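You operate a simulated robot arm through the tools that you are given. There is no shell and no other tool.

The job below is to be done with a simulated robot arm. You get a single attempt, and the scene is never put back.

## Task
Put the flour shaker from the top of the steel cabinet by the railing on the top of the steel table. Put one of the seal rings from the top of the filter cabinet on the low shelf of the hopper desk. Put the yellow small tape roll from the top of the steel cabinet by the railing on the top of the tool cart and the black small tape roll on the top of the steel table. Put one of the spacers from the top of the steel cabinet by the railing on the top of the steel table. Put the green block from the top of the tool cart on top of the carton on the top of the small cabinet. Take the work lamp and put it on the top of the tool cart. Pull the door of the steel cabinet by the railing open. The order is free. Set down upright: flour shaker, work lamp.

Only the result counts: the job must be done as asked and must still hold three seconds after the hand-in. Knocking over, shifting, dropping, spilling or breaking anything else fails it. Lids that push on must go on centred and level and be pressed home; caps that screw on are set level and turned clockwise until they are tight.

## Robot
A 5-joint arm with a fingered hand on a trunk, on a base that drives. Base frame: it is fixed to the floor where the robot stands at the start and does not move with it; the origin is under the middle of the robot, x ahead of it, y to its left, z up. Units: mm, degrees, N and s.
With the tool pointing down near the work surface it reaches from about 280 to 580 mm from the robot's upright axis, wherever it stands. Its first joint turns from -115.0 to 115.0 degrees. Places, roughly: block [-1500, 4250, 1000]; carton [-1250, 4750, 1000]; door of the steel cabinet by the railing [1200, 3300, 500]; flour shaker [2000, 3250, 1000]; low shelf of the hopper desk [-900, 8400, 300]; seal ring (7x7x2 cm) [-5400, 7500, 1100]; small tape roll [1250, 3750, 1000]; spacer (5x3x3 cm) [1300, 3400, 900]; top of the steel table [3200, 7100, 800]; top of the tool cart [-1800, 4000, 900]; work lamp (6x5x16 cm) [-1600, 5000, 900]. The tool tilts only in the upright plane through the base axis and itself; it spins freely about its own axis. Payload 2.9 kg.
Tool frame: the origin (TCP) lies between the finger pads and is the grasp point; the fingertips stand 22 mm ahead of it; z points along the fingers, y is the line along which they close. The gripper opens to 124 mm. The gripper's body begins 60 mm behind the TCP. The gripper is a hand of 3 fingers: y runs from the thumb to the fingers, the wrist lies at [0, 0, -218] in the tool frame, and closing takes about 1.5 s.
Orientation is that of the tool frame in the base frame, as a unit quaternion [x, y, z, w]. With the fingers straight down and closing along the base's y, the tool's x points along the base's -x, its y along +y and its z along -z.

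## Interface
- The arm moves only by the tool apply_moves. Its argument "plan" is a list that holds one entry, the list of rows, each a list of 6 numbers: the shift along the tool's x, y, z in mm, then the turn, a rotation vector about the tool's x, y, z in degrees. In form: [[[x, y, z, wx, wy, wz], ...]]. A call has 1 to 20 rows; each row is the pose to reach, as a shift and turn from the pose commanded when the call began, along the tool's axes at that moment. "grip" is the closure, from 0 (fully open) to 1 (shut), set as the call begins (left out, the last holds). Rows are played at 5 a second. More than 50 mm and 8.6 degrees between two rows, or a gripper value outside its range, and nothing of the call is played. Where a pose cannot be reached the arm comes as near as it can. A force on the tool above 40 N (or 10 N above the force at the start of the call, whichever is more), or a blocked arm, ends the call early, and 0.2 s more pass. Each finger travels about 153 mm/s and halts on what it meets, pressing with about 22 N; the grip force reading is that of the motor and also rises with nothing between the fingers. The clock runs only during rows and for 0.2 s after the last one: add rows that repeat a pose to give the fingers time. The reply holds the time, the measured pose of the TCP, the force on the tool along the base axes, the opening and the grip force, in the units named above and with some noise, with the torque about the TCP (base axes, N m) and any sound that the robot's microphone picked up.
- Cameras (640 x 400 px; columns grow to the right, rows downward): "scene" is now at [19.9, 148.9, 1650.5]; the picture's right is [0.05, -1.00, 0.00], its down [-0.72, -0.04, -0.69] and it looks along [0.69, 0.04, -0.73] (base axes); focal length 250 px, centre (320, 200). "wrist" rides on the gripper at [64, -37, -75] in the tool frame; the picture's right is [0.50, 0.87, 0.00], its down [-0.62, 0.36, -0.70] and it looks along [-0.61, 0.35, 0.71] (tool axes); focal length 230 px, centre (320, 200).
- capture(camera): a new picture of that camera. It takes no simulated time.
- move_column(by): slides the trunk up (or, below 0, down) by that many mm; the arm and the scene camera ride with it, the base frame stays. It gives what a move gives, with no picture.
- roll_base(legs): drives the robot by 1 to 6 legs, each [ahead, left, turn to the left] in mm, mm and degrees, along the robot's own axes; the way and the turn of a leg run together, so that a leg with both is an arc; at most 1500 mm and 180 degrees a leg. The arm and the cameras ride along, it lands a little off, and it stops where it bumps. It gives what a move gives.
- grasp_type(shape): the hand has 3 fingers and takes this shape, open, in about a second: jaw (thumb against the fingers, like two jaws); tri (thumb and two fingers); tip (a fingertip pinch); poke (one finger out to press); point (the index stretched); flat (the hand flat); cup (the hand cupped); fist (a fist). The gripper value then closes the fingers along that shape, each until it touches; the sizes above hold for jaw. It gives what a move gives, with no picture.
- aim_head(pan, tilt): turns the head with the scene camera to pan (to the left, within 155 degrees either way) and tilt (down, from -29 to 69), counted from straight ahead of the robot. It gives what a move gives.
- locate(camera, pixels): there is no depth. For up to 12 entries [column, row, z] of the newest picture of that camera ("zoom" is the newest enlarged one), the place [x, y] in the base frame at which the ray of that pixel passes the height z, good to about 2 mm. It takes no simulated time.
- enlarge(camera, box): a new picture of the part [left, top, right, bottom] of that camera's present view, enlarged. It takes no simulated time.
- sign_off(): hands the job in; it is judged then, once.

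Unless the task says otherwise, let go and move clear before handing in.

The tools are called after "Emit:" as a command line: name --argument value ..., lists and objects as JSON in quotes. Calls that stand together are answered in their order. apply_moves: Moves the arm, as the interface text tells. Its arguments: {"type":"object","properties":{"plan":{"type":"array","items":{"type":"array","items":{"type":"array","items":{"type":"number"}}}},"grip":{"type":"number"}},"required":["plan"]} The other tools are called the same way: move_column (by) slides the trunk up or down; grasp_type (shape) gives the hand a shape; roll_base (legs) drives the base; aim_head (pan, tilt) turns the head that bears the scene camera; capture (camera) takes a picture; locate (camera, pixels) gives the place at which the rays of pixels pass given heights; enlarge (camera, box) takes an enlarged picture of a part of a camera's view; sign_off () hands the job in.

At the start:

```text
time_s: 0.0
position: [384.7, 18.3, 1223.9]
ee_rot: [0.0, 1.0, 0.001, 0.0]
contact_force: [0.2, 0.3, -0.6]
ft_torque: [0.01, 0.0, -0.02]
width: 123.7
gripper_force: 0.1
shape: jaw
trunk travel left (down, up): [-750.0, 240.0]
robot x, y, heading: [0.6, -5.5, -0.0]
head pan, tilt: [3.1, 46.5]
```

scene: 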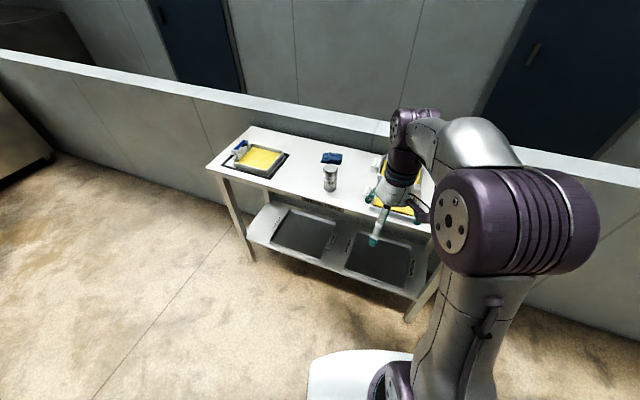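
wrist: 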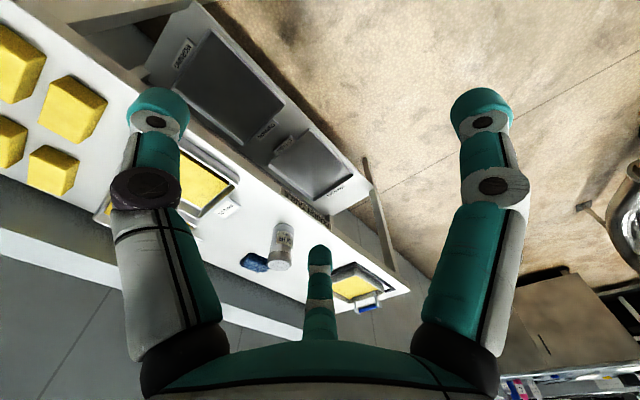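

The first pictures show only a table ahead with dishes, none of it mine; the targets lie to the left (y 3000–8400). I'll turn the head to look toward them.

Emit:
aim_head --pan 70 --tilt 15

Emit:
capture --camera "scene"

Emit:
aim_head --pan 120 --tilt 15

Emit:
capture --camera "scene"

```text
time_s: 1.4
position: [383.1, 18.2, 1223.3]
ee_rot: [0.0, 1.0, 0.0, 0.0]
contact_force: [0.3, -0.7, -0.3]
ft_torque: [0.01, 0.0, 0.03]
width: 124.1
gripper_force: 0.0
shape: jaw
trunk travel left (down, up): [-750.0, 240.0]
robot x, y, heading: [-0.8, -0.5, -0.1]
head pan, tilt: [70.0, 15.0]
```

```text
taken
```

scene: 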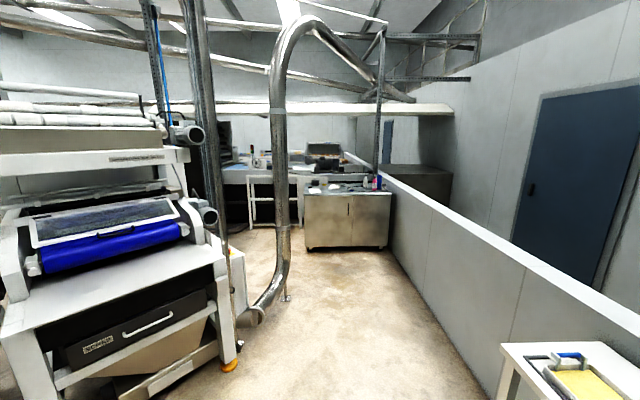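

```text
time_s: 2.6
position: [383.3, 18.0, 1221.5]
ee_rot: [0.0, 1.0, 0.0, 0.0]
contact_force: [0.8, -0.3, 0.1]
ft_torque: [-0.02, 0.0, 0.03]
width: 123.9
gripper_force: 0.0
shape: jaw
trunk travel left (down, up): [-750.0, 240.0]
robot x, y, heading: [-1.7, -2.4, -0.1]
head pan, tilt: [120.0, 15.0]
```

```text
taken
```

scene: 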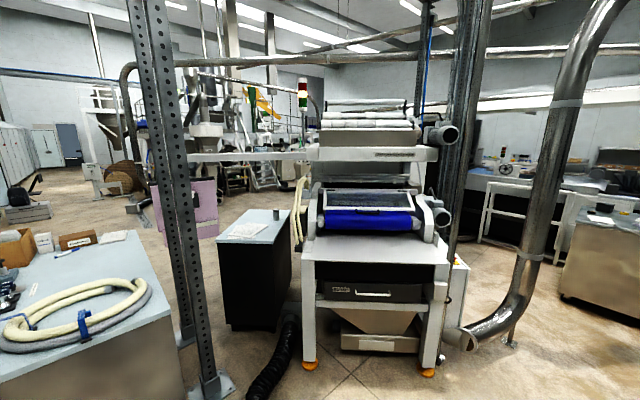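

The first picture (pan 70) shows the steel cabinet by the railing around (347,215). I'll re-aim to measure it and enlarge it.

Emit:
aim_head --pan 70 --tilt 15

Emit:
enlarge --camera "scene" --box '[200, 130, 420, 267]'

Emit:
capture --camera "scene"

Emit:
locate --camera "scene" --pixels '[[307, 249, 0], [385, 248, 0], [305, 193, 850], [391, 192, 850], [290, 298, 0], [228, 372, 0], [255, 315, 0], [500, 400, 0], [390, 255, 0]]'

```text
time_s: 3.7
position: [384.1, 19.4, 1223.3]
ee_rot: [0.0, 1.0, 0.0, 0.001]
contact_force: [-0.1, 0.0, -0.8]
ft_torque: [0.0, 0.01, -0.01]
width: 124.1
gripper_force: 0.2
shape: jaw
trunk travel left (down, up): [-750.0, 240.0]
robot x, y, heading: [-2.5, -2.1, 0.1]
head pan, tilt: [70.0, 15.0]
```

```text
2.91 times, centred on (310, 198) of scene
```

zoom: 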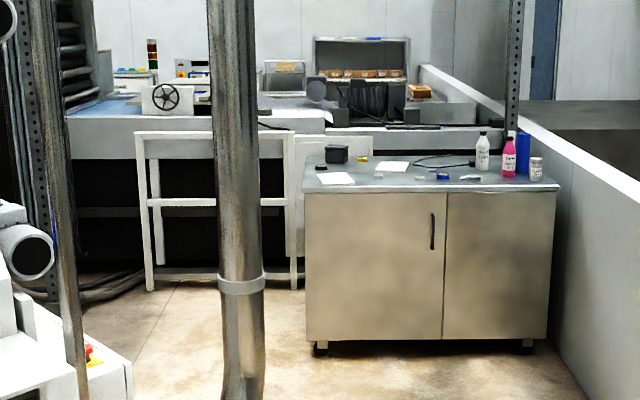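

```text
taken
```

scene: 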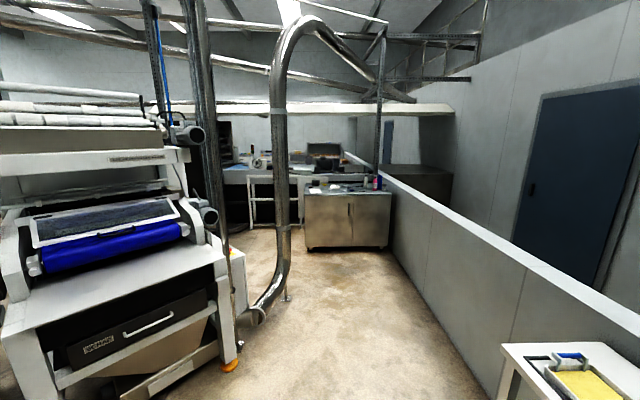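

```text
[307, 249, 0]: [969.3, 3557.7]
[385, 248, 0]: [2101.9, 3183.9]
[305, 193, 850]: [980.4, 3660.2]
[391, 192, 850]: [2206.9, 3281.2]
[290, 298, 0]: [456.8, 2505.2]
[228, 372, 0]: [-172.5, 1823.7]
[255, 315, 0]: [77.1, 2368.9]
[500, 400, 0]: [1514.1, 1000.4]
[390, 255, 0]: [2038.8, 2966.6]
```

The cabinet front runs from about (970,3560) to (2100,3180) and the railing is on its right; only the left leaf shows a handle (zoom (432,232)). I check the near table's corner before driving over.

Emit:
locate --camera "scene" --pixels '[[500, 345, 850], [490, 400, 700], [610, 340, 850], [515, 400, 0], [390, 180, 1000], [640, 300, 1000], [235, 366, 0], [240, 345, 0]]'

Emit:
aim_head --pan 160 --tilt 15

Emit:
capture --camera "scene"

Emit:
aim_head --pan -155 --tilt 15

Emit:
capture --camera "scene"

```text
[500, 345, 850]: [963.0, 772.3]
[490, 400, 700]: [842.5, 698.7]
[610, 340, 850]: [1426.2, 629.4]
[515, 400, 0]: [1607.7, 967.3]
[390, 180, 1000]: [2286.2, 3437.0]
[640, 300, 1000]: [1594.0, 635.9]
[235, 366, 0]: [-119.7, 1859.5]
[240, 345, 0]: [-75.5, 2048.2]
```

```text
time_s: 5.3
position: [383.8, 19.0, 1223.4]
ee_rot: [0.0, 1.0, -0.001, 0.0]
contact_force: [1.0, -0.6, 0.9]
ft_torque: [-0.01, 0.0, 0.03]
width: 123.9
gripper_force: 0.1
shape: jaw
trunk travel left (down, up): [-750.0, 240.0]
robot x, y, heading: [-1.8, 1.4, -0.1]
head pan, tilt: [154.7, 15.0]
```

```text
taken
```

scene: 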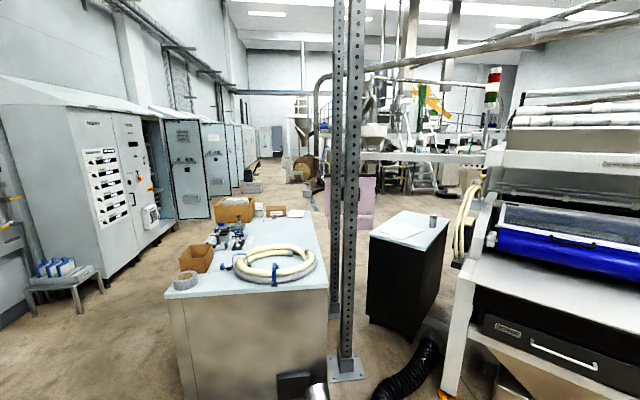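

```text
time_s: 9.5
position: [384.3, 18.0, 1224.2]
ee_rot: [0.0, 1.0, 0.0, 0.001]
contact_force: [0.3, -0.6, 0.6]
ft_torque: [0.01, 0.0, 0.0]
width: 123.9
gripper_force: 0.1
shape: jaw
trunk travel left (down, up): [-750.0, 240.0]
robot x, y, heading: [-1.5, 3.7, 0.2]
head pan, tilt: [-154.7, 15.0]
```

```text
taken
```

scene: 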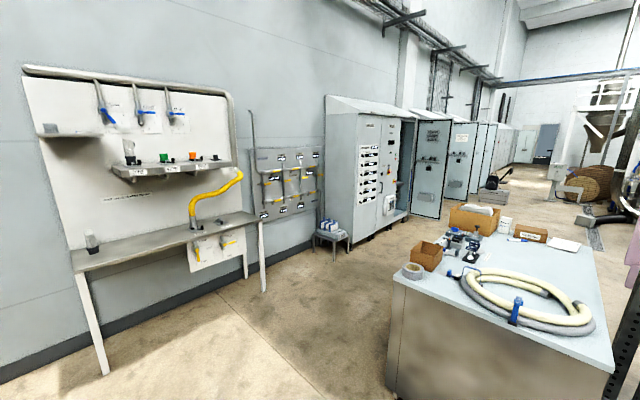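

The near table's corner lies at about (963,772), clear of a diagonal to the cabinet; the pipe foot at (457,2505) is also clear. I drive left, turn to face the cabinet, and approach to about (1150,2450).

Emit:
roll_base --legs '[[0, 700, 0], [0, 0, 72], [1000, -265, 0], [1000, -265, 0]]'

Emit:
aim_head --pan 0 --tilt 30

Emit:
capture --camera "scene"

```text
time_s: 26.3
position: [1214.4, 2803.4, 1223.2]
ee_rot: [-0.589, 0.808, 0.0, 0.0]
contact_force: [0.1, 0.0, -0.4]
ft_torque: [-0.03, -0.04, 0.01]
width: 124.0
gripper_force: 0.1
shape: jaw
trunk travel left (down, up): [-750.0, 240.0]
robot x, y, heading: [1114.4, 2428.6, 72.3]
head pan, tilt: [-154.7, 15.0]
```

```text
time_s: 28.7
position: [1214.1, 2802.0, 1222.4]
ee_rot: [-0.59, 0.807, 0.0, 0.0]
contact_force: [-0.4, 0.4, 0.2]
ft_torque: [0.03, 0.01, 0.0]
width: 123.7
gripper_force: 0.1
shape: jaw
trunk travel left (down, up): [-750.0, 240.0]
robot x, y, heading: [1112.6, 2433.1, 72.6]
head pan, tilt: [0.0, 30.0]
```

```text
taken
```

scene: 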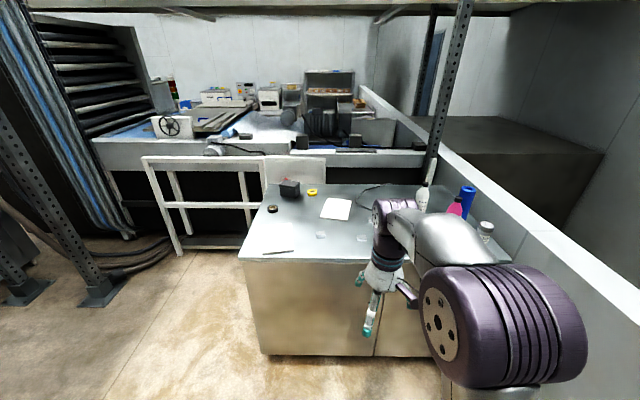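

The cabinet top is now close: black roll near (271,209), yellow roll near (312,191), a shaker near (487,228). I enlarge it to read the details.

Emit:
enlarge --camera "scene" --box '[230, 165, 390, 265]'

Emit:
enlarge --camera "scene" --box '[390, 165, 550, 265]'

Emit:
capture --camera "wrist"

Emit:
locate --camera "scene" --pixels '[[239, 260, 880], [262, 353, 100], [271, 209, 890], [312, 191, 890], [487, 240, 880], [262, 185, 880], [243, 262, 850], [375, 355, 100], [321, 235, 900], [362, 237, 890]]'

```text
4.00 times, centred on (310, 215) of scene
```

zoom: 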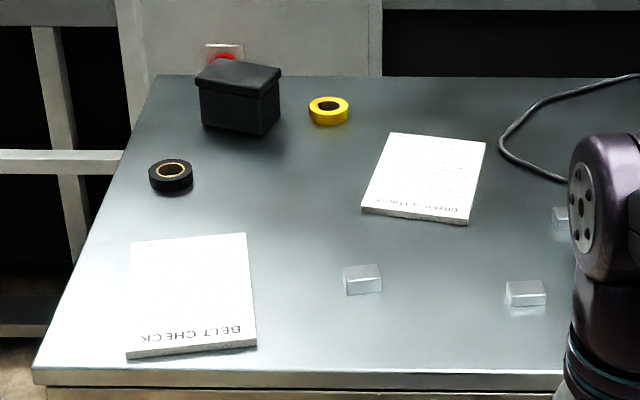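

```text
4.00 times, centred on (470, 215) of scene
```

zoom: 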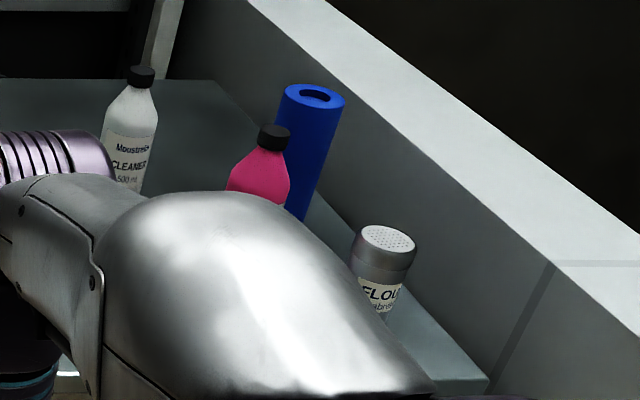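

```text
taken
```

wrist: 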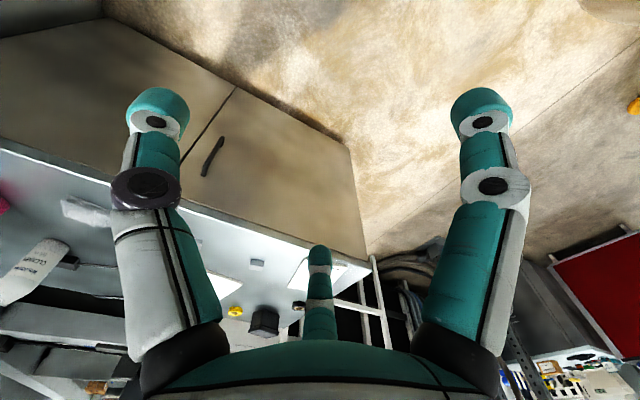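

```text
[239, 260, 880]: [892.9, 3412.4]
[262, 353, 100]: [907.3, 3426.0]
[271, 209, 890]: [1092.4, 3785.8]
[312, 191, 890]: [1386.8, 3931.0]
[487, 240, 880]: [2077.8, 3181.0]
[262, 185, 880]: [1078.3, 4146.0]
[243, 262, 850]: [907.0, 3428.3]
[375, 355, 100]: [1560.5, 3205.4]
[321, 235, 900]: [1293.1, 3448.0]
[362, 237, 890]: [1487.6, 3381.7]
```

I see two rolls, three spacers (enlarged (362,279), (525,293), (560,215)), and the flour shaker at enlarged (385,260). Next I scout the surroundings for driving routes from here, with the trunk raised.

Emit:
move_column --by 240

Emit:
aim_head --pan 20 --tilt 20

Emit:
capture --camera "scene"

Emit:
aim_head --pan 75 --tilt 20

Emit:
capture --camera "scene"

Emit:
locate --camera "scene" --pixels '[[100, 350, 0], [200, 300, 0], [300, 300, 0], [400, 300, 0], [500, 300, 0], [600, 300, 0], [320, 250, 0], [420, 250, 0], [520, 250, 0]]'

```text
time_s: 31.2
position: [1214.3, 2802.2, 1462.2]
ee_rot: [-0.59, 0.807, 0.0, 0.0]
contact_force: [0.3, -0.2, 0.2]
ft_torque: [-0.04, 0.02, -0.01]
width: 123.9
gripper_force: 0.0
shape: jaw
trunk travel left (down, up): [-990.0, 0.0]
robot x, y, heading: [1114.9, 2434.0, 72.2]
head pan, tilt: [0.0, 30.0]
```

```text
time_s: 32.1
position: [1214.2, 2802.2, 1462.2]
ee_rot: [-0.59, 0.807, 0.0, 0.0]
contact_force: [0.3, 0.6, 0.0]
ft_torque: [-0.01, 0.0, 0.03]
width: 124.1
gripper_force: 0.0
shape: jaw
trunk travel left (down, up): [-990.0, 0.0]
robot x, y, heading: [1112.8, 2429.4, 72.4]
head pan, tilt: [20.0, 20.0]
```

```text
taken
```

scene: 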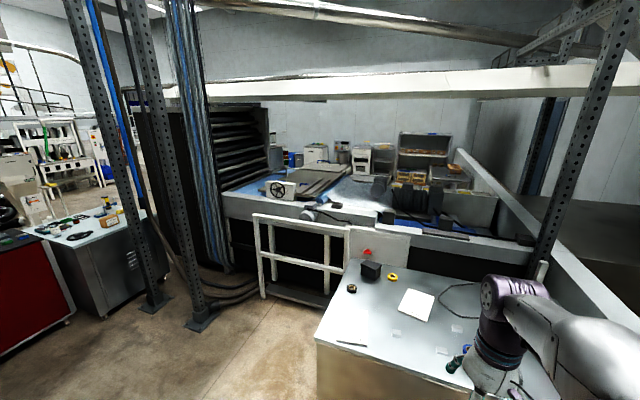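

```text
time_s: 33.3
position: [1214.7, 2802.5, 1462.1]
ee_rot: [-0.59, 0.807, 0.0, 0.0]
contact_force: [0.2, 0.4, 0.9]
ft_torque: [0.03, 0.01, 0.01]
width: 123.6
gripper_force: 0.1
shape: jaw
trunk travel left (down, up): [-990.0, 0.0]
robot x, y, heading: [1113.9, 2433.1, 72.2]
head pan, tilt: [75.0, 20.0]
```

```text
taken
```

scene: 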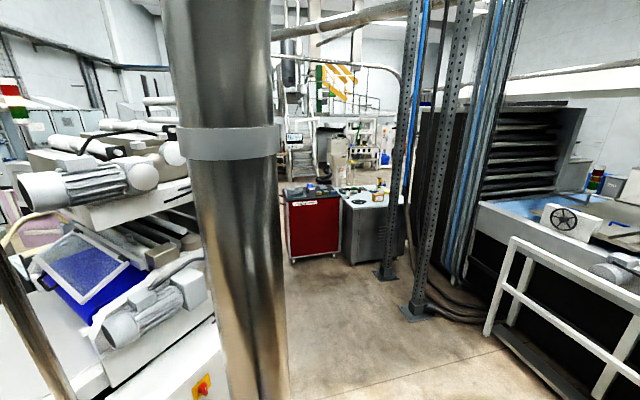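

```text
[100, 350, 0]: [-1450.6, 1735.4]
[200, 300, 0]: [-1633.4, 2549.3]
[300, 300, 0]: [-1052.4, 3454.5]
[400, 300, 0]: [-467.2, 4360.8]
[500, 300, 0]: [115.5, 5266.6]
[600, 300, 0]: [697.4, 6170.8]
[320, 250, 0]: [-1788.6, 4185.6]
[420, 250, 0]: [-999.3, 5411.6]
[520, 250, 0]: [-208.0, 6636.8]
```

The red tool cart (315,225) and the small steel cabinet (372,225) appear through the gap between the duct and the posts (388,275)/(418,312). I measure the floor points of this gap.

Emit:
locate --camera "scene" --pixels '[[385, 278, 0], [417, 318, 0], [293, 262, 0], [337, 258, 0], [350, 265, 0], [402, 255, 0], [485, 335, 0], [610, 395, 0], [285, 190, 900], [315, 205, 900], [340, 198, 900], [405, 205, 900]]'

Emit:
enlarge --camera "scene" --box '[270, 120, 430, 220]'

Emit:
aim_head --pan -40 --tilt 20

Emit:
capture --camera "scene"

```text
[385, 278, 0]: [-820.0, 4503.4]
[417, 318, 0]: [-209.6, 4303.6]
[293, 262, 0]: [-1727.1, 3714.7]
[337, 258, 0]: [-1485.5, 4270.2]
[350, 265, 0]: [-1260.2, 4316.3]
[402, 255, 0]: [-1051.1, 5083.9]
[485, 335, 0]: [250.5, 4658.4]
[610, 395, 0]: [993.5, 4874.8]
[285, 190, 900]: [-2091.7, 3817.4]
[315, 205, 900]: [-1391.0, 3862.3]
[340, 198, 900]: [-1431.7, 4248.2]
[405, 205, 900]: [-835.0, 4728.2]
```

```text
4.00 times, centred on (350, 170) of scene
```

zoom: 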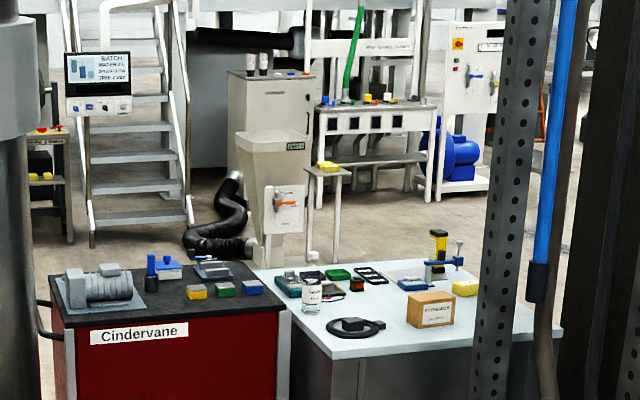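

```text
time_s: 35.2
position: [1213.5, 2801.4, 1462.9]
ee_rot: [-0.589, 0.808, 0.0, 0.0]
contact_force: [0.2, -0.5, -0.8]
ft_torque: [-0.03, -0.01, 0.01]
width: 123.8
gripper_force: 0.1
shape: jaw
trunk travel left (down, up): [-990.0, 0.0]
robot x, y, heading: [1111.1, 2433.7, 72.7]
head pan, tilt: [-40.0, 20.0]
```

```text
taken
```

scene: 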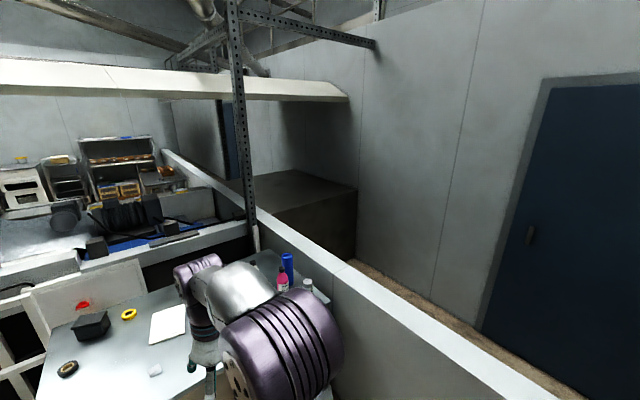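

The railing runs behind the cabinet and the robot's own arm hides the right side. I zoom into the far area around (110,180), the direction of the steel table.

Emit:
enlarge --camera "scene" --box '[0, 120, 260, 283]'

Emit:
aim_head --pan 10 --tilt 15

Emit:
enlarge --camera "scene" --box '[150, 100, 470, 300]'

Emit:
locate --camera "zoom" --pixels '[[320, 200, 800], [320, 100, 800], [450, 150, 800], [200, 150, 800]]'

```text
2.45 times, centred on (130, 202) of scene
```

zoom: 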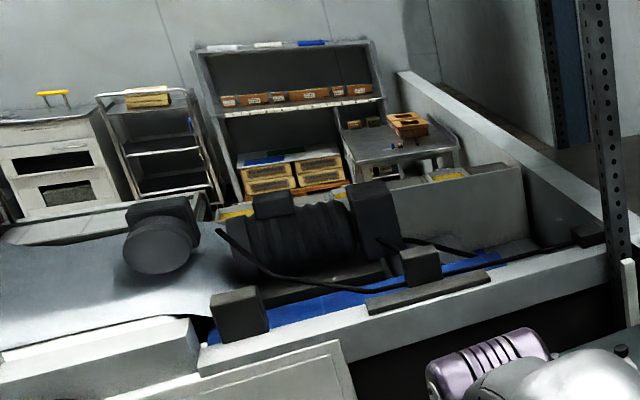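

```text
time_s: 36.4
position: [1213.5, 2803.1, 1462.6]
ee_rot: [-0.59, 0.807, 0.0, 0.0]
contact_force: [0.0, -0.5, -0.6]
ft_torque: [0.0, 0.01, 0.01]
width: 123.9
gripper_force: 0.1
shape: jaw
trunk travel left (down, up): [-990.0, 0.0]
robot x, y, heading: [1113.1, 2434.6, 72.4]
head pan, tilt: [10.0, 15.0]
```

```text
2.00 times, centred on (310, 200) of scene
```

zoom: 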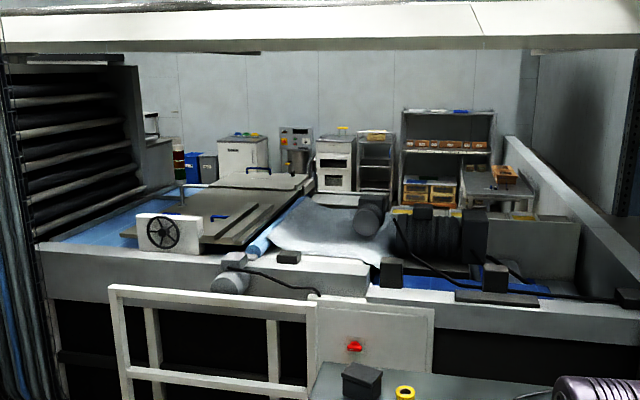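

```text
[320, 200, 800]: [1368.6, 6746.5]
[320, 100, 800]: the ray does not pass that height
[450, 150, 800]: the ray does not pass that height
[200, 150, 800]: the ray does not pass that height
```

The steel table stands at the far right (first enlargement (405,145)), behind the long machine; I must drive around past the tool cart. First I take a precise view of the cabinet top to triangulate heights.

Emit:
aim_head --pan 5 --tilt 45

Emit:
capture --camera "scene"

Emit:
enlarge --camera "scene" --box '[200, 90, 400, 215]'

```text
time_s: 37.4
position: [1214.4, 2802.3, 1463.1]
ee_rot: [-0.589, 0.808, 0.001, 0.0]
contact_force: [0.3, 0.5, 0.4]
ft_torque: [0.02, 0.01, -0.02]
width: 123.8
gripper_force: 0.0
shape: jaw
trunk travel left (down, up): [-990.0, 0.0]
robot x, y, heading: [1112.5, 2431.1, 72.0]
head pan, tilt: [5.0, 45.0]
```

```text
taken
```

scene: 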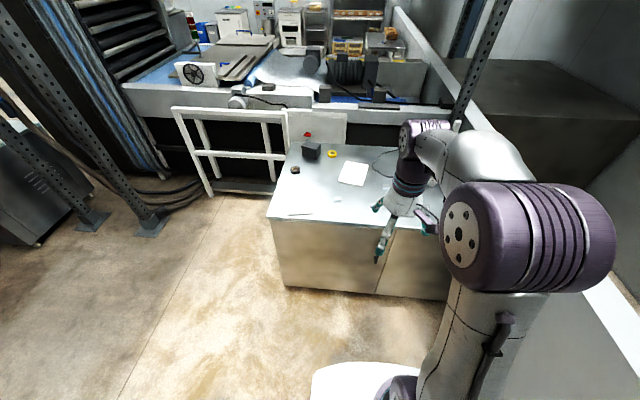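

```text
3.20 times, centred on (300, 152) of scene
```

zoom: 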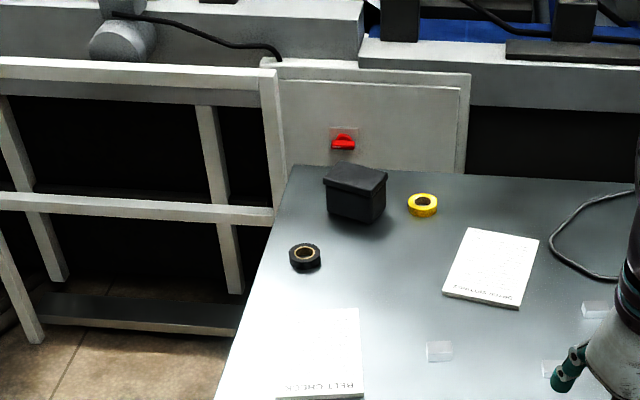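

Emit:
locate --camera "zoom" --pixels '[[305, 260, 900], [305, 260, 850], [423, 207, 900], [423, 207, 850], [439, 358, 900], [439, 358, 850], [286, 165, 880]]'

Emit:
locate --camera "scene" --pixels '[[267, 216, 900], [267, 216, 850], [440, 300, 0], [380, 296, 100]]'

```text
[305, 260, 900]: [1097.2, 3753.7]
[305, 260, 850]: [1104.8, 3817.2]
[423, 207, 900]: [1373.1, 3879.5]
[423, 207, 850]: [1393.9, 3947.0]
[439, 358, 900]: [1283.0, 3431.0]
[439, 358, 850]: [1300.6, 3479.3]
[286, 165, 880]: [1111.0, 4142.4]
```

```text
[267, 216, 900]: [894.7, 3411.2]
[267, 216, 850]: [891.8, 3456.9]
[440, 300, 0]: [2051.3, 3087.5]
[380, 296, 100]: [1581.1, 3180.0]
```

Triangulation puts the cabinet top near 850–930 mm; I'll refine it close up. I check my own base footprint at (375,362) for clearance before approaching the flour shaker.

Emit:
locate --camera "scene" --pixels '[[375, 362, 150], [312, 380, 150], [375, 362, 300], [312, 380, 300]]'

Emit:
aim_head --pan 0 --tilt 69

Emit:
capture --camera "scene"

Emit:
locate --camera "scene" --pixels '[[320, 200, 0], [320, 200, 300]]'

```text
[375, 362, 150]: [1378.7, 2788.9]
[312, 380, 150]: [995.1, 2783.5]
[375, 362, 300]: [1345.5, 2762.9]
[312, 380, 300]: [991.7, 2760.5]
```

```text
time_s: 38.2
position: [1213.5, 2803.0, 1462.2]
ee_rot: [-0.59, 0.808, 0.0, 0.0]
contact_force: [0.1, -0.7, -0.7]
ft_torque: [-0.01, -0.01, 0.0]
width: 123.9
gripper_force: 0.1
shape: jaw
trunk travel left (down, up): [-990.0, 0.0]
robot x, y, heading: [1113.3, 2429.8, 72.4]
head pan, tilt: [0.0, 68.8]
```

```text
taken
```

scene: 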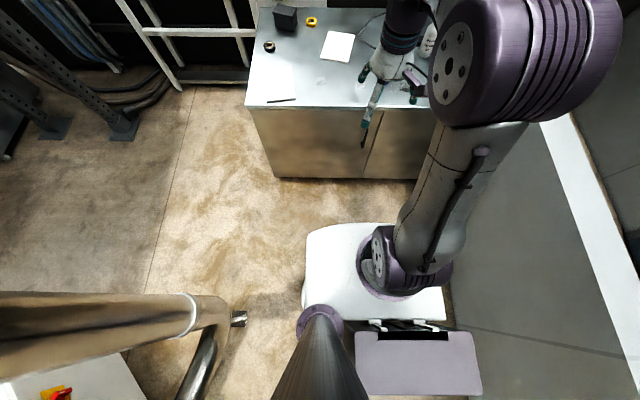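

```text
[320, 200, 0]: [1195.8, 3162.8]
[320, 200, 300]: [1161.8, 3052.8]
```

The base deck shows as the white plate spanning (303–445, 224–320). I measure its outline relative to the robot axis.

Emit:
locate --camera "scene" --pixels '[[308, 235, 200], [303, 305, 200], [360, 223, 200], [400, 222, 200], [445, 320, 200], [308, 235, 350], [360, 223, 350], [445, 310, 350], [275, 178, 100], [340, 178, 100]]'

```text
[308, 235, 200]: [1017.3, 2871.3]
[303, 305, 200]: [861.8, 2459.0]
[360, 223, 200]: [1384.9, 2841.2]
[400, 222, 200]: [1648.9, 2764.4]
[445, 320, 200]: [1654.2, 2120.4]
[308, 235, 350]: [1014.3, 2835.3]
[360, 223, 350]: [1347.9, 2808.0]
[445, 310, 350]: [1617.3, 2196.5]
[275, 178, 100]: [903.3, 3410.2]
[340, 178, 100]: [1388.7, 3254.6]
```

The white deck is the trunk carriage (about z 1300), so the true floor base is hidden. I spin the wrist to turn its camera back at the base and read its size.

Emit:
apply_moves --plan '[[[0, 0, 0, 0, 0, 8.5], [0, 0, 0, 0, 0, 17], [0, 0, 0, 0, 0, 25.5], [0, 0, 0, 0, 0, 34], [0, 0, 0, 0, 0, 42.5], [0, 0, 0, 0, 0, 51], [0, 0, 0, 0, 0, 59.5], [0, 0, 0, 0, 0, 68], [0, 0, 0, 0, 0, 76.5], [0, 0, 0, 0, 0, 85], [0, 0, 0, 0, 0, 93.5], [0, 0, 0, 0, 0, 102], [0, 0, 0, 0, 0, 110.5], [0, 0, 0, 0, 0, 119], [0, 0, 0, 0, 0, 127.5], [0, 0, 0, 0, 0, 136], [0, 0, 0, 0, 0, 144.5], [0, 0, 0, 0, 0, 150]]]'

Emit:
capture --camera "wrist"

```text
time_s: 42.0
position: [1213.0, 2801.3, 1463.0]
ee_rot: [0.629, 0.778, -0.001, 0.0]
contact_force: [0.4, 0.5, 0.1]
ft_torque: [-0.02, 0.01, 0.02]
width: 124.0
gripper_force: 0.0
shape: jaw
trunk travel left (down, up): [-990.0, 0.0]
robot x, y, heading: [1115.0, 2429.7, 72.4]
head pan, tilt: [0.0, 68.8]
```

```text
taken
```

wrist: 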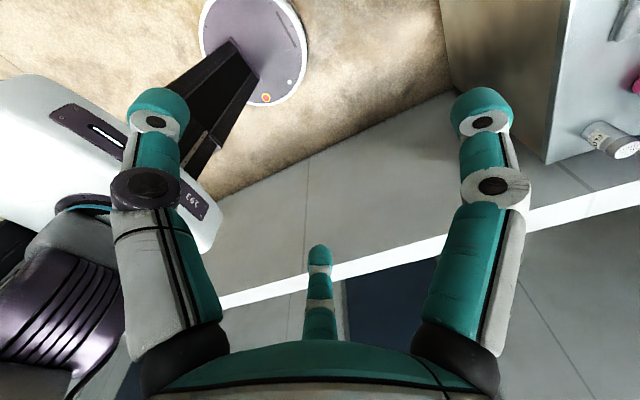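

Base is a round disc at (250,50). I measure its diameter, and the flour shaker at (605,140) shows too.

Emit:
locate --camera "wrist" --pixels '[[200, 30, 150], [305, 60, 150], [220, 80, 150], [265, 105, 150], [300, 85, 150], [290, 0, 150], [307, 50, 0], [237, 42, 400], [262, 75, 400], [600, 125, 950]]'

```text
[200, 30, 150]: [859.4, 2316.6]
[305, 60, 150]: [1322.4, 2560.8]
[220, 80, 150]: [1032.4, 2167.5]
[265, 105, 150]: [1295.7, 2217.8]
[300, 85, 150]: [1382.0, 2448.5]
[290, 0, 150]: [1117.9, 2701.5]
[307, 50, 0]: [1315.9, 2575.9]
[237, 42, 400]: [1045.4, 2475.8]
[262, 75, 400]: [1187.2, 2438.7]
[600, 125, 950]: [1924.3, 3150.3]
```

The base is a disc of about 275 mm radius, so the axis must stay at least 300 mm from furniture. I drive toward the shaker, to about (1640,2830), facing it.

Emit:
roll_base --legs '[[545, -380, 0], [0, 0, -34]]'

Emit:
capture --camera "wrist"

Emit:
aim_head --pan 5 --tilt 50

Emit:
capture --camera "scene"

```text
time_s: 47.4
position: [1934.5, 3092.2, 1462.6]
ee_rot: [0.827, 0.562, -0.001, 0.0]
contact_force: [0.2, 0.1, 0.2]
ft_torque: [-0.03, 0.0, 0.02]
width: 124.1
gripper_force: 0.1
shape: jaw
trunk travel left (down, up): [-990.0, 0.0]
robot x, y, heading: [1644.4, 2836.9, 38.6]
head pan, tilt: [0.0, 68.8]
```

```text
taken
```

wrist: 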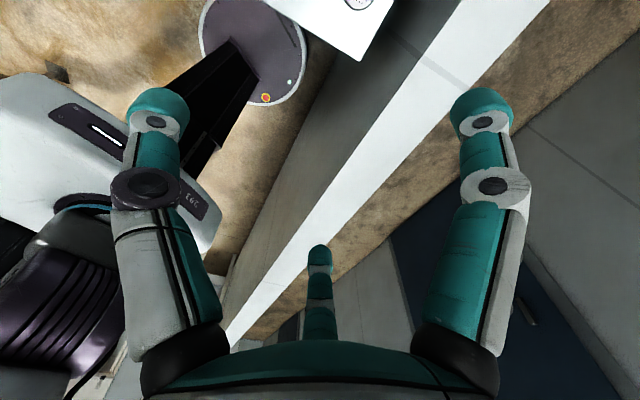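

```text
time_s: 48.2
position: [1935.2, 3092.8, 1463.0]
ee_rot: [0.827, 0.563, 0.001, 0.001]
contact_force: [0.1, 0.0, -0.6]
ft_torque: [-0.04, -0.01, 0.0]
width: 124.0
gripper_force: 0.0
shape: jaw
trunk travel left (down, up): [-990.0, 0.0]
robot x, y, heading: [1646.6, 2839.8, 38.3]
head pan, tilt: [5.0, 50.0]
```

```text
taken
```

scene: 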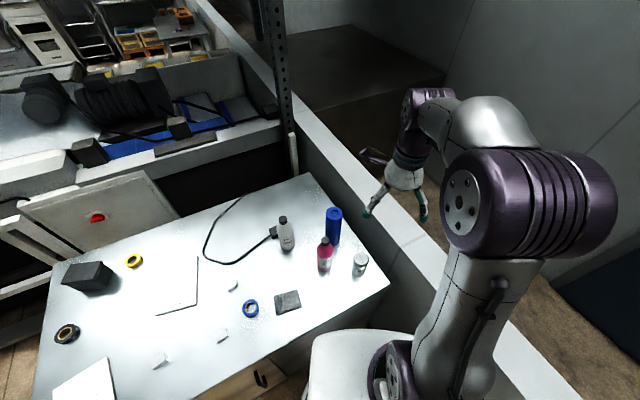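

A clear view now: shaker at (360,264), pink bottle (325,255), blue cylinder (333,225). I zoom and locate them.

Emit:
enlarge --camera "scene" --box '[230, 170, 410, 282]'

Emit:
locate --camera "scene" --pixels '[[361, 257, 1020], [359, 274, 900], [324, 271, 900], [333, 242, 900], [388, 284, 900], [308, 173, 900], [362, 270, 1000], [66, 334, 920], [133, 261, 920], [251, 308, 910], [388, 284, 850], [308, 173, 850]]'

```text
3.56 times, centred on (320, 226) of scene
```

zoom: 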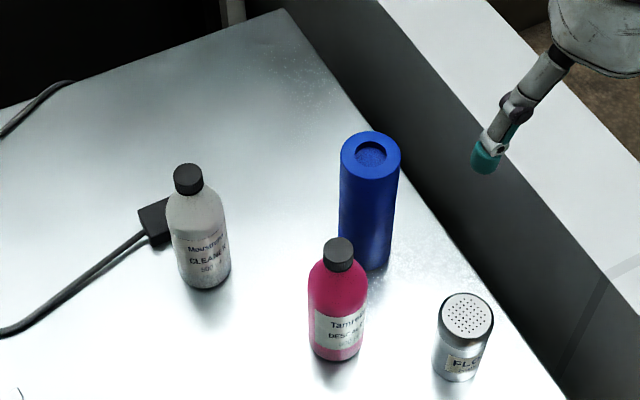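

```text
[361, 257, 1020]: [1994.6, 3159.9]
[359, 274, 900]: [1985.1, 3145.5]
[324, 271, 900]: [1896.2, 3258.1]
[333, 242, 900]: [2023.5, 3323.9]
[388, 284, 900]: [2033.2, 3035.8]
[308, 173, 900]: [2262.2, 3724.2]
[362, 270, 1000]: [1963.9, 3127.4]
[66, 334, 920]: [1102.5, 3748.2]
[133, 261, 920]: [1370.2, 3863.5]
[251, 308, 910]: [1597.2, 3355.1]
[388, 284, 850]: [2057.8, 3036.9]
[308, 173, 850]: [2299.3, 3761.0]
```

Shaker centre works out near (1994,3157), top about z 1020, with the pink bottle 140 mm away. I turn the hand so it closes along the radial line and centre it over the shaker at height.

Emit:
apply_moves --plan '[[[5, 2, 0, 0, 0, 8], [10, 4, 0, 0, 0, 16], [15, 6, 0, 0, 0, 24], [20, 8, 0, 0, 0, 32], [25, 10, 0, 0, 0, 40], [30, 12, 0, 0, 0, 48], [35, 14, 0, 0, 0, 56], [40, 16, 0, 0, 0, 64], [45, 18, 0, 0, 0, 72], [50, 20, 0, 0, 0, 80], [55, 22, 0, 0, 0, 88], [60, 24, 0, 0, 0, 96], [65, 26, 0, 0, 0, 104], [73, 28, 0, 0, 0, 112], [81, 31, 0, 0, 0, 120], [81, 31, 0, 0, 0, 120]]]'

Emit:
move_column --by -300

Emit:
capture --camera "wrist"

Emit:
capture --camera "scene"

```text
time_s: 51.6
position: [2040.1, 3089.4, 1463.4]
ee_rot: [0.902, -0.432, 0.0, 0.0]
contact_force: [0.0, 0.7, -0.2]
ft_torque: [0.0, 0.0, 0.0]
width: 123.8
gripper_force: 0.0
shape: jaw
out of reach, approached as far as the arm can: row 14, 15, 16
trunk travel left (down, up): [-990.0, 0.0]
robot x, y, heading: [1645.2, 2838.7, 38.6]
head pan, tilt: [5.0, 50.0]
```

```text
time_s: 54.6
position: [2041.8, 3088.7, 1163.2]
ee_rot: [0.901, -0.433, 0.0, 0.0]
contact_force: [-0.2, 0.0, 0.6]
ft_torque: [-0.03, -0.01, 0.0]
width: 124.0
gripper_force: 0.0
shape: jaw
trunk travel left (down, up): [-690.0, 300.0]
robot x, y, heading: [1646.2, 2842.3, 38.4]
head pan, tilt: [5.0, 50.0]
```

```text
taken
```

wrist: 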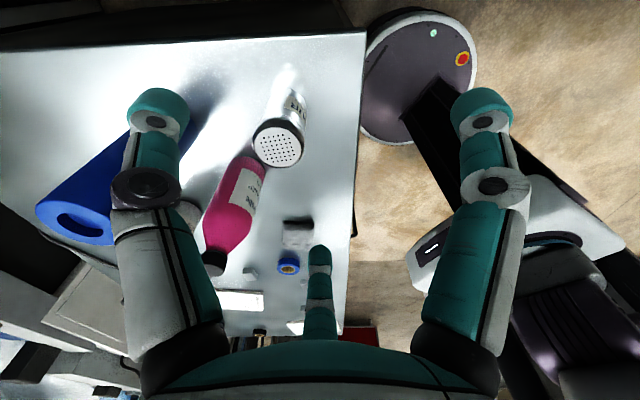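

```text
taken
```

scene: 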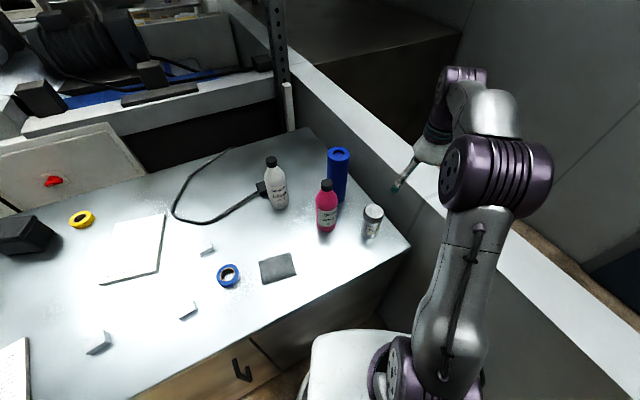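

The hand stopped at (2041,3089), short of the target, but the wrist view shows the shaker top at (278,146) well. I locate it in both views to fix its place and heights.

Emit:
locate --camera "wrist" --pixels '[[278, 146, 1020], [278, 146, 980], [290, 72, 880], [287, 66, 900], [214, 262, 1050], [65, 225, 1080], [366, 32, 880], [346, 337, 880]]'

Emit:
locate --camera "scene" --pixels '[[373, 211, 1020], [373, 211, 980], [370, 233, 880], [370, 233, 900], [410, 246, 880], [410, 246, 900], [326, 184, 1050], [338, 154, 1080]]'

Emit:
enlarge --camera "wrist" --box '[200, 40, 380, 290]'

```text
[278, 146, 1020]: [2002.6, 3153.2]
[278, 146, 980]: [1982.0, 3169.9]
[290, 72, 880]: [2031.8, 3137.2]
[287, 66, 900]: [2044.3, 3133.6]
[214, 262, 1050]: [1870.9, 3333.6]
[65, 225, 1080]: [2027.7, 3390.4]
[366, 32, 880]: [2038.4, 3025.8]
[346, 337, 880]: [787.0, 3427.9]
```

```text
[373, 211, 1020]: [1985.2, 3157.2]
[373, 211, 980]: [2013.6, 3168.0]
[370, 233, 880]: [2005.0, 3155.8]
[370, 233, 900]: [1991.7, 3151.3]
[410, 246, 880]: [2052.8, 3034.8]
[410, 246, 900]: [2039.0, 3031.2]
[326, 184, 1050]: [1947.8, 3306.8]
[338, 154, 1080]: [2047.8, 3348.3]
```

```text
1.60 times, centred on (290, 165) of wrist
```

zoom: 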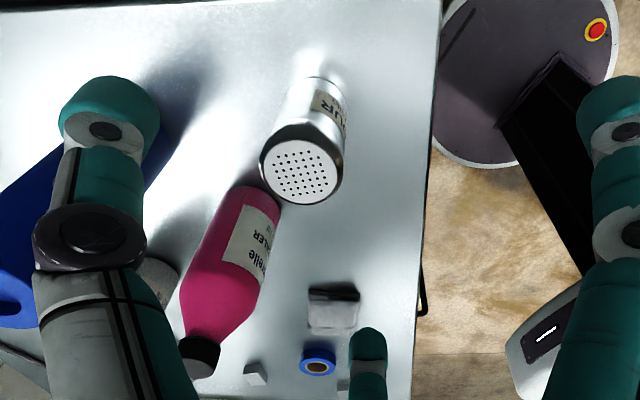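

Triangulating gives the shaker at (1995,3160), top about z 1005, table about z 890. I shift the hand over it at the present height and check.

Emit:
apply_moves --plan '[[[-28, -2, 0, 0, 0, 0], [-56, -5, 0, 0, 0, 0], [-84, -7, 0, 0, 0, 0], [-84, -7, 0, 0, 0, 0]]]'

Emit:
capture --camera "wrist"

```text
time_s: 55.6
position: [2041.3, 3087.1, 1164.1]
ee_rot: [0.902, -0.432, 0.0, 0.0]
contact_force: [1.6, 0.8, -0.1]
ft_torque: [-0.01, 0.01, 0.01]
width: 123.9
gripper_force: 0.1
shape: jaw
out of reach, approached as far as the arm can: row 1, 2, 3, 4
trunk travel left (down, up): [-690.0, 300.0]
robot x, y, heading: [1642.3, 2842.7, 38.8]
head pan, tilt: [5.0, 50.0]
```

```text
taken
```

wrist: 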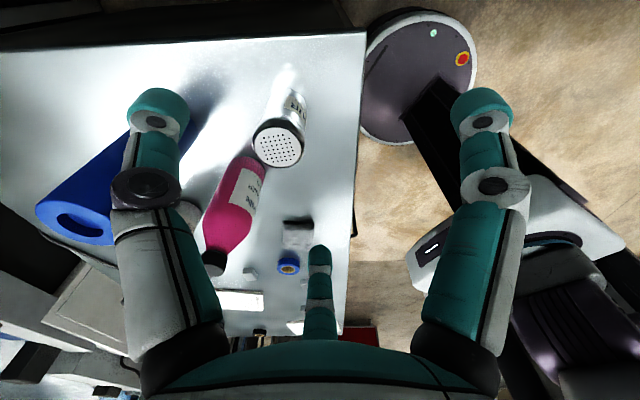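

No motion: the wrist spin has hit its limit after 270° of turning. I spin back 35° while shifting, closing roughly along the rail line, which also clears both bottles.

Emit:
apply_moves --plan '[[[0, 0, 0, 0, 0, -8], [0, 0, 0, 0, 0, -16], [0, 0, 0, 0, 0, -24], [0, 0, 0, 0, 0, -32], [-28, -2, 0, 0, 0, -35], [-56, -5, 0, 0, 0, -35], [-84, -7, 0, 0, 0, -35], [-84, -7, 0, 0, 0, -35]]]'

Emit:
capture --camera "wrist"

Emit:
capture --camera "scene"

```text
time_s: 57.4
position: [1994.4, 3157.7, 1162.5]
ee_rot: [0.99, -0.142, 0.0, 0.0]
contact_force: [-0.3, 0.0, 0.7]
ft_torque: [0.01, -0.01, -0.02]
width: 123.7
gripper_force: 0.0
shape: jaw
trunk travel left (down, up): [-690.0, 300.0]
robot x, y, heading: [1648.4, 2839.0, 38.5]
head pan, tilt: [5.0, 50.0]
```

```text
taken
```

wrist: 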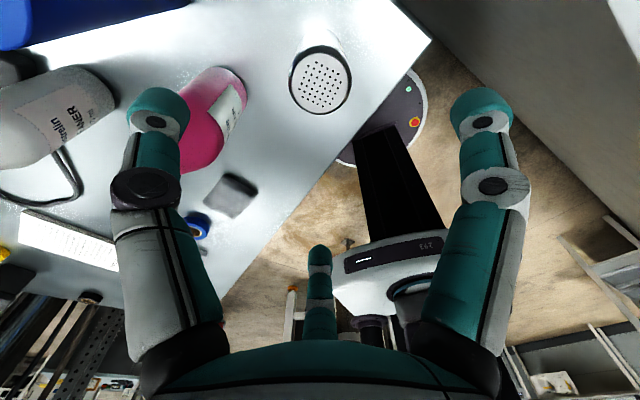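

```text
taken
```

scene: 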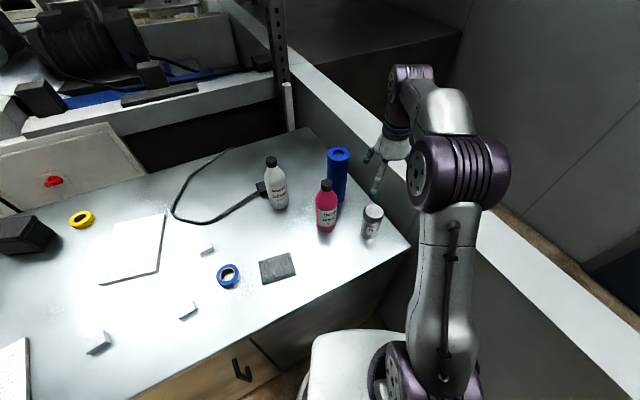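

The shaker's top at (320,80) sits right on the TCP's projected line (320,84). I lower with the trunk in two steps.

Emit:
move_column --by -130

Emit:
capture --camera "wrist"

Emit:
capture --camera "scene"

```text
time_s: 59.0
position: [1995.1, 3158.0, 1032.3]
ee_rot: [0.99, -0.141, -0.001, 0.0]
contact_force: [0.3, 0.0, 0.9]
ft_torque: [-0.02, -0.02, -0.02]
width: 123.7
gripper_force: 0.1
shape: jaw
trunk travel left (down, up): [-560.0, 430.0]
robot x, y, heading: [1645.7, 2840.5, 38.4]
head pan, tilt: [5.0, 50.0]
```

```text
taken
```

wrist: 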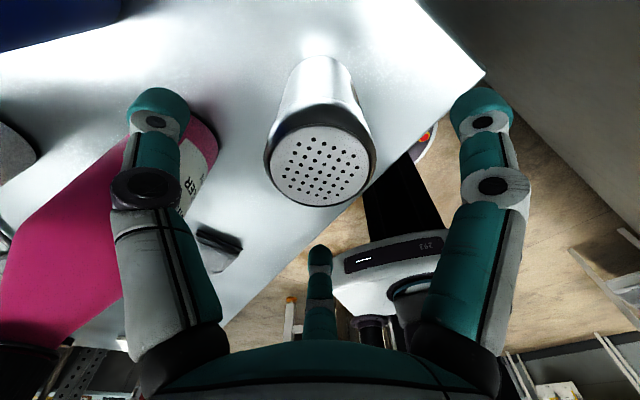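

```text
taken
```

scene: 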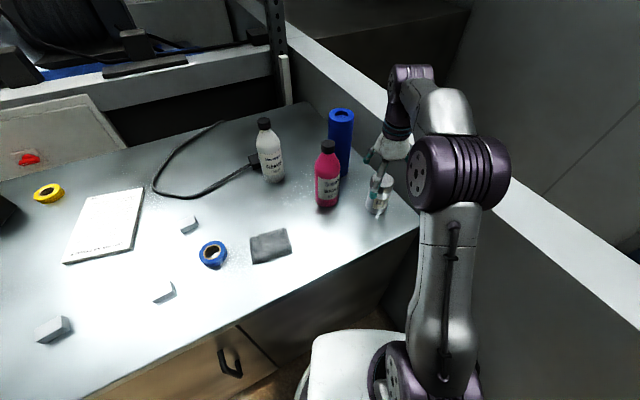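

The top at (320,166) confirms centring and z≈1005; the shaker is about 60 mm wide. I descend 77 mm and close.

Emit:
move_column --by -77

Emit:
apply_moves --plan '[[[0, 0, 0, 0, 0, 0], [0, 0, 0, 0, 0, 0], [0, 0, 0, 0, 0, 0], [0, 0, 0, 0, 0, 0], [0, 0, 0, 0, 0, 0], [0, 0, 0, 0, 0, 0], [0, 0, 0, 0, 0, 0], [0, 0, 0, 0, 0, 0]]]' --grip 1

Emit:
capture --camera "wrist"

```text
time_s: 60.1
position: [1994.7, 3158.5, 954.2]
ee_rot: [0.99, -0.141, 0.0, 0.0]
contact_force: [0.1, 0.7, 0.6]
ft_torque: [0.0, 0.02, 0.02]
width: 123.7
gripper_force: 0.0
shape: jaw
trunk travel left (down, up): [-483.0, 507.0]
robot x, y, heading: [1647.3, 2836.3, 38.3]
head pan, tilt: [5.0, 50.0]
```

```text
time_s: 61.9
position: [1995.3, 3158.8, 954.9]
ee_rot: [0.99, -0.141, -0.001, 0.0]
contact_force: [0.5, -1.1, -0.3]
ft_torque: [0.02, -0.04, 0.04]
width: 50.8
gripper_force: 22.2
shape: jaw
trunk travel left (down, up): [-483.0, 507.0]
robot x, y, heading: [1648.2, 2838.3, 38.3]
head pan, tilt: [5.0, 50.0]
```

```text
taken
```

wrist: 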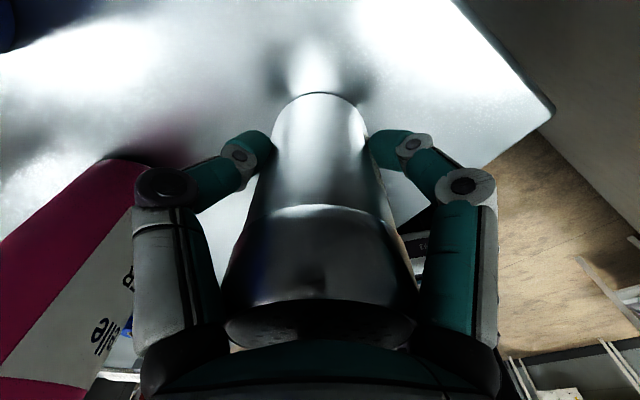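

Held at width 50.8 with full grip force. I lift by the trunk and check.

Emit:
move_column --by 250

Emit:
capture --camera "wrist"

Emit:
capture --camera "scene"

```text
time_s: 64.5
position: [1995.5, 3158.5, 1204.3]
ee_rot: [0.99, -0.142, 0.0, 0.0]
contact_force: [0.7, 0.0, -1.8]
ft_torque: [0.04, 0.0, 0.0]
width: 50.8
gripper_force: 22.2
shape: jaw
trunk travel left (down, up): [-733.0, 257.0]
robot x, y, heading: [1639.6, 2838.2, 38.5]
head pan, tilt: [5.0, 50.0]
```

```text
taken
```

wrist: 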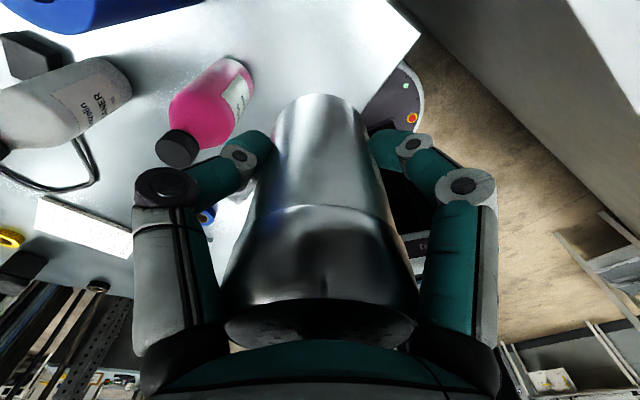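

```text
taken
```

scene: 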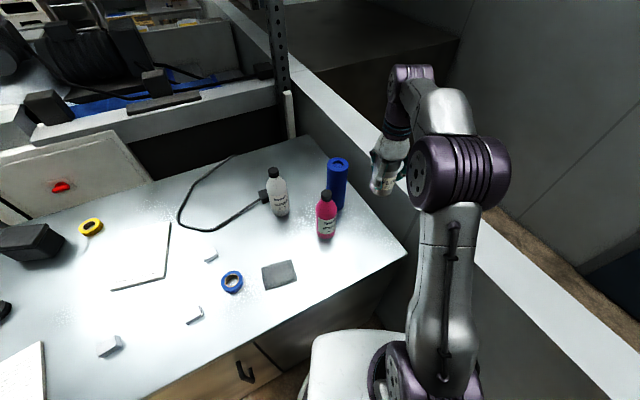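

The shaker hangs securely. I retract the arm, back off, and drive west past the cabinet corner to scout the route.

Emit:
apply_moves --plan '[[[-25, 35, 0, 0, 0, 0], [-50, 70, 0, 0, 0, 0], [-75, 106, 0, 0, 0, 0]]]'

Emit:
roll_base --legs '[[-300, 0, 0], [0, 0, 113.5], [1260, 0, 0]]'

Emit:
aim_head --pan 15 --tilt 25

Emit:
capture --camera "scene"

```text
time_s: 65.3
position: [1892.2, 3076.2, 1204.5]
ee_rot: [0.99, -0.141, 0.0, -0.001]
contact_force: [-0.2, -0.1, -1.4]
ft_torque: [-0.01, -0.02, -0.01]
width: 50.4
gripper_force: 21.8
shape: jaw
trunk travel left (down, up): [-733.0, 257.0]
robot x, y, heading: [1646.6, 2840.4, 38.5]
head pan, tilt: [5.0, 50.0]
```

```text
time_s: 78.1
position: [-18.0, 3391.3, 1203.6]
ee_rot: [0.665, 0.747, 0.0, 0.0]
contact_force: [0.1, 0.3, -2.3]
ft_torque: [0.0, -0.02, 0.0]
width: 50.3
gripper_force: 21.9
shape: jaw
trunk travel left (down, up): [-733.0, 257.0]
robot x, y, heading: [297.9, 3252.2, 151.3]
head pan, tilt: [5.0, 50.0]
```

```text
time_s: 79.0
position: [-18.1, 3390.9, 1205.2]
ee_rot: [0.665, 0.747, 0.0, 0.0]
contact_force: [-0.3, 0.1, -1.2]
ft_torque: [0.01, -0.01, -0.02]
width: 50.4
gripper_force: 21.8
shape: jaw
trunk travel left (down, up): [-733.0, 257.0]
robot x, y, heading: [301.2, 3252.7, 151.1]
head pan, tilt: [15.0, 25.0]
```

```text
taken
```

scene: 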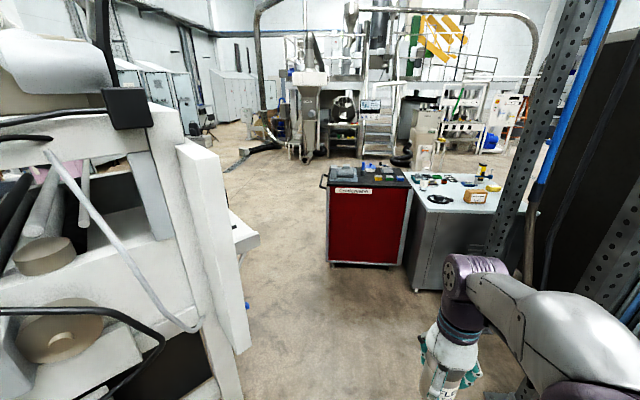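

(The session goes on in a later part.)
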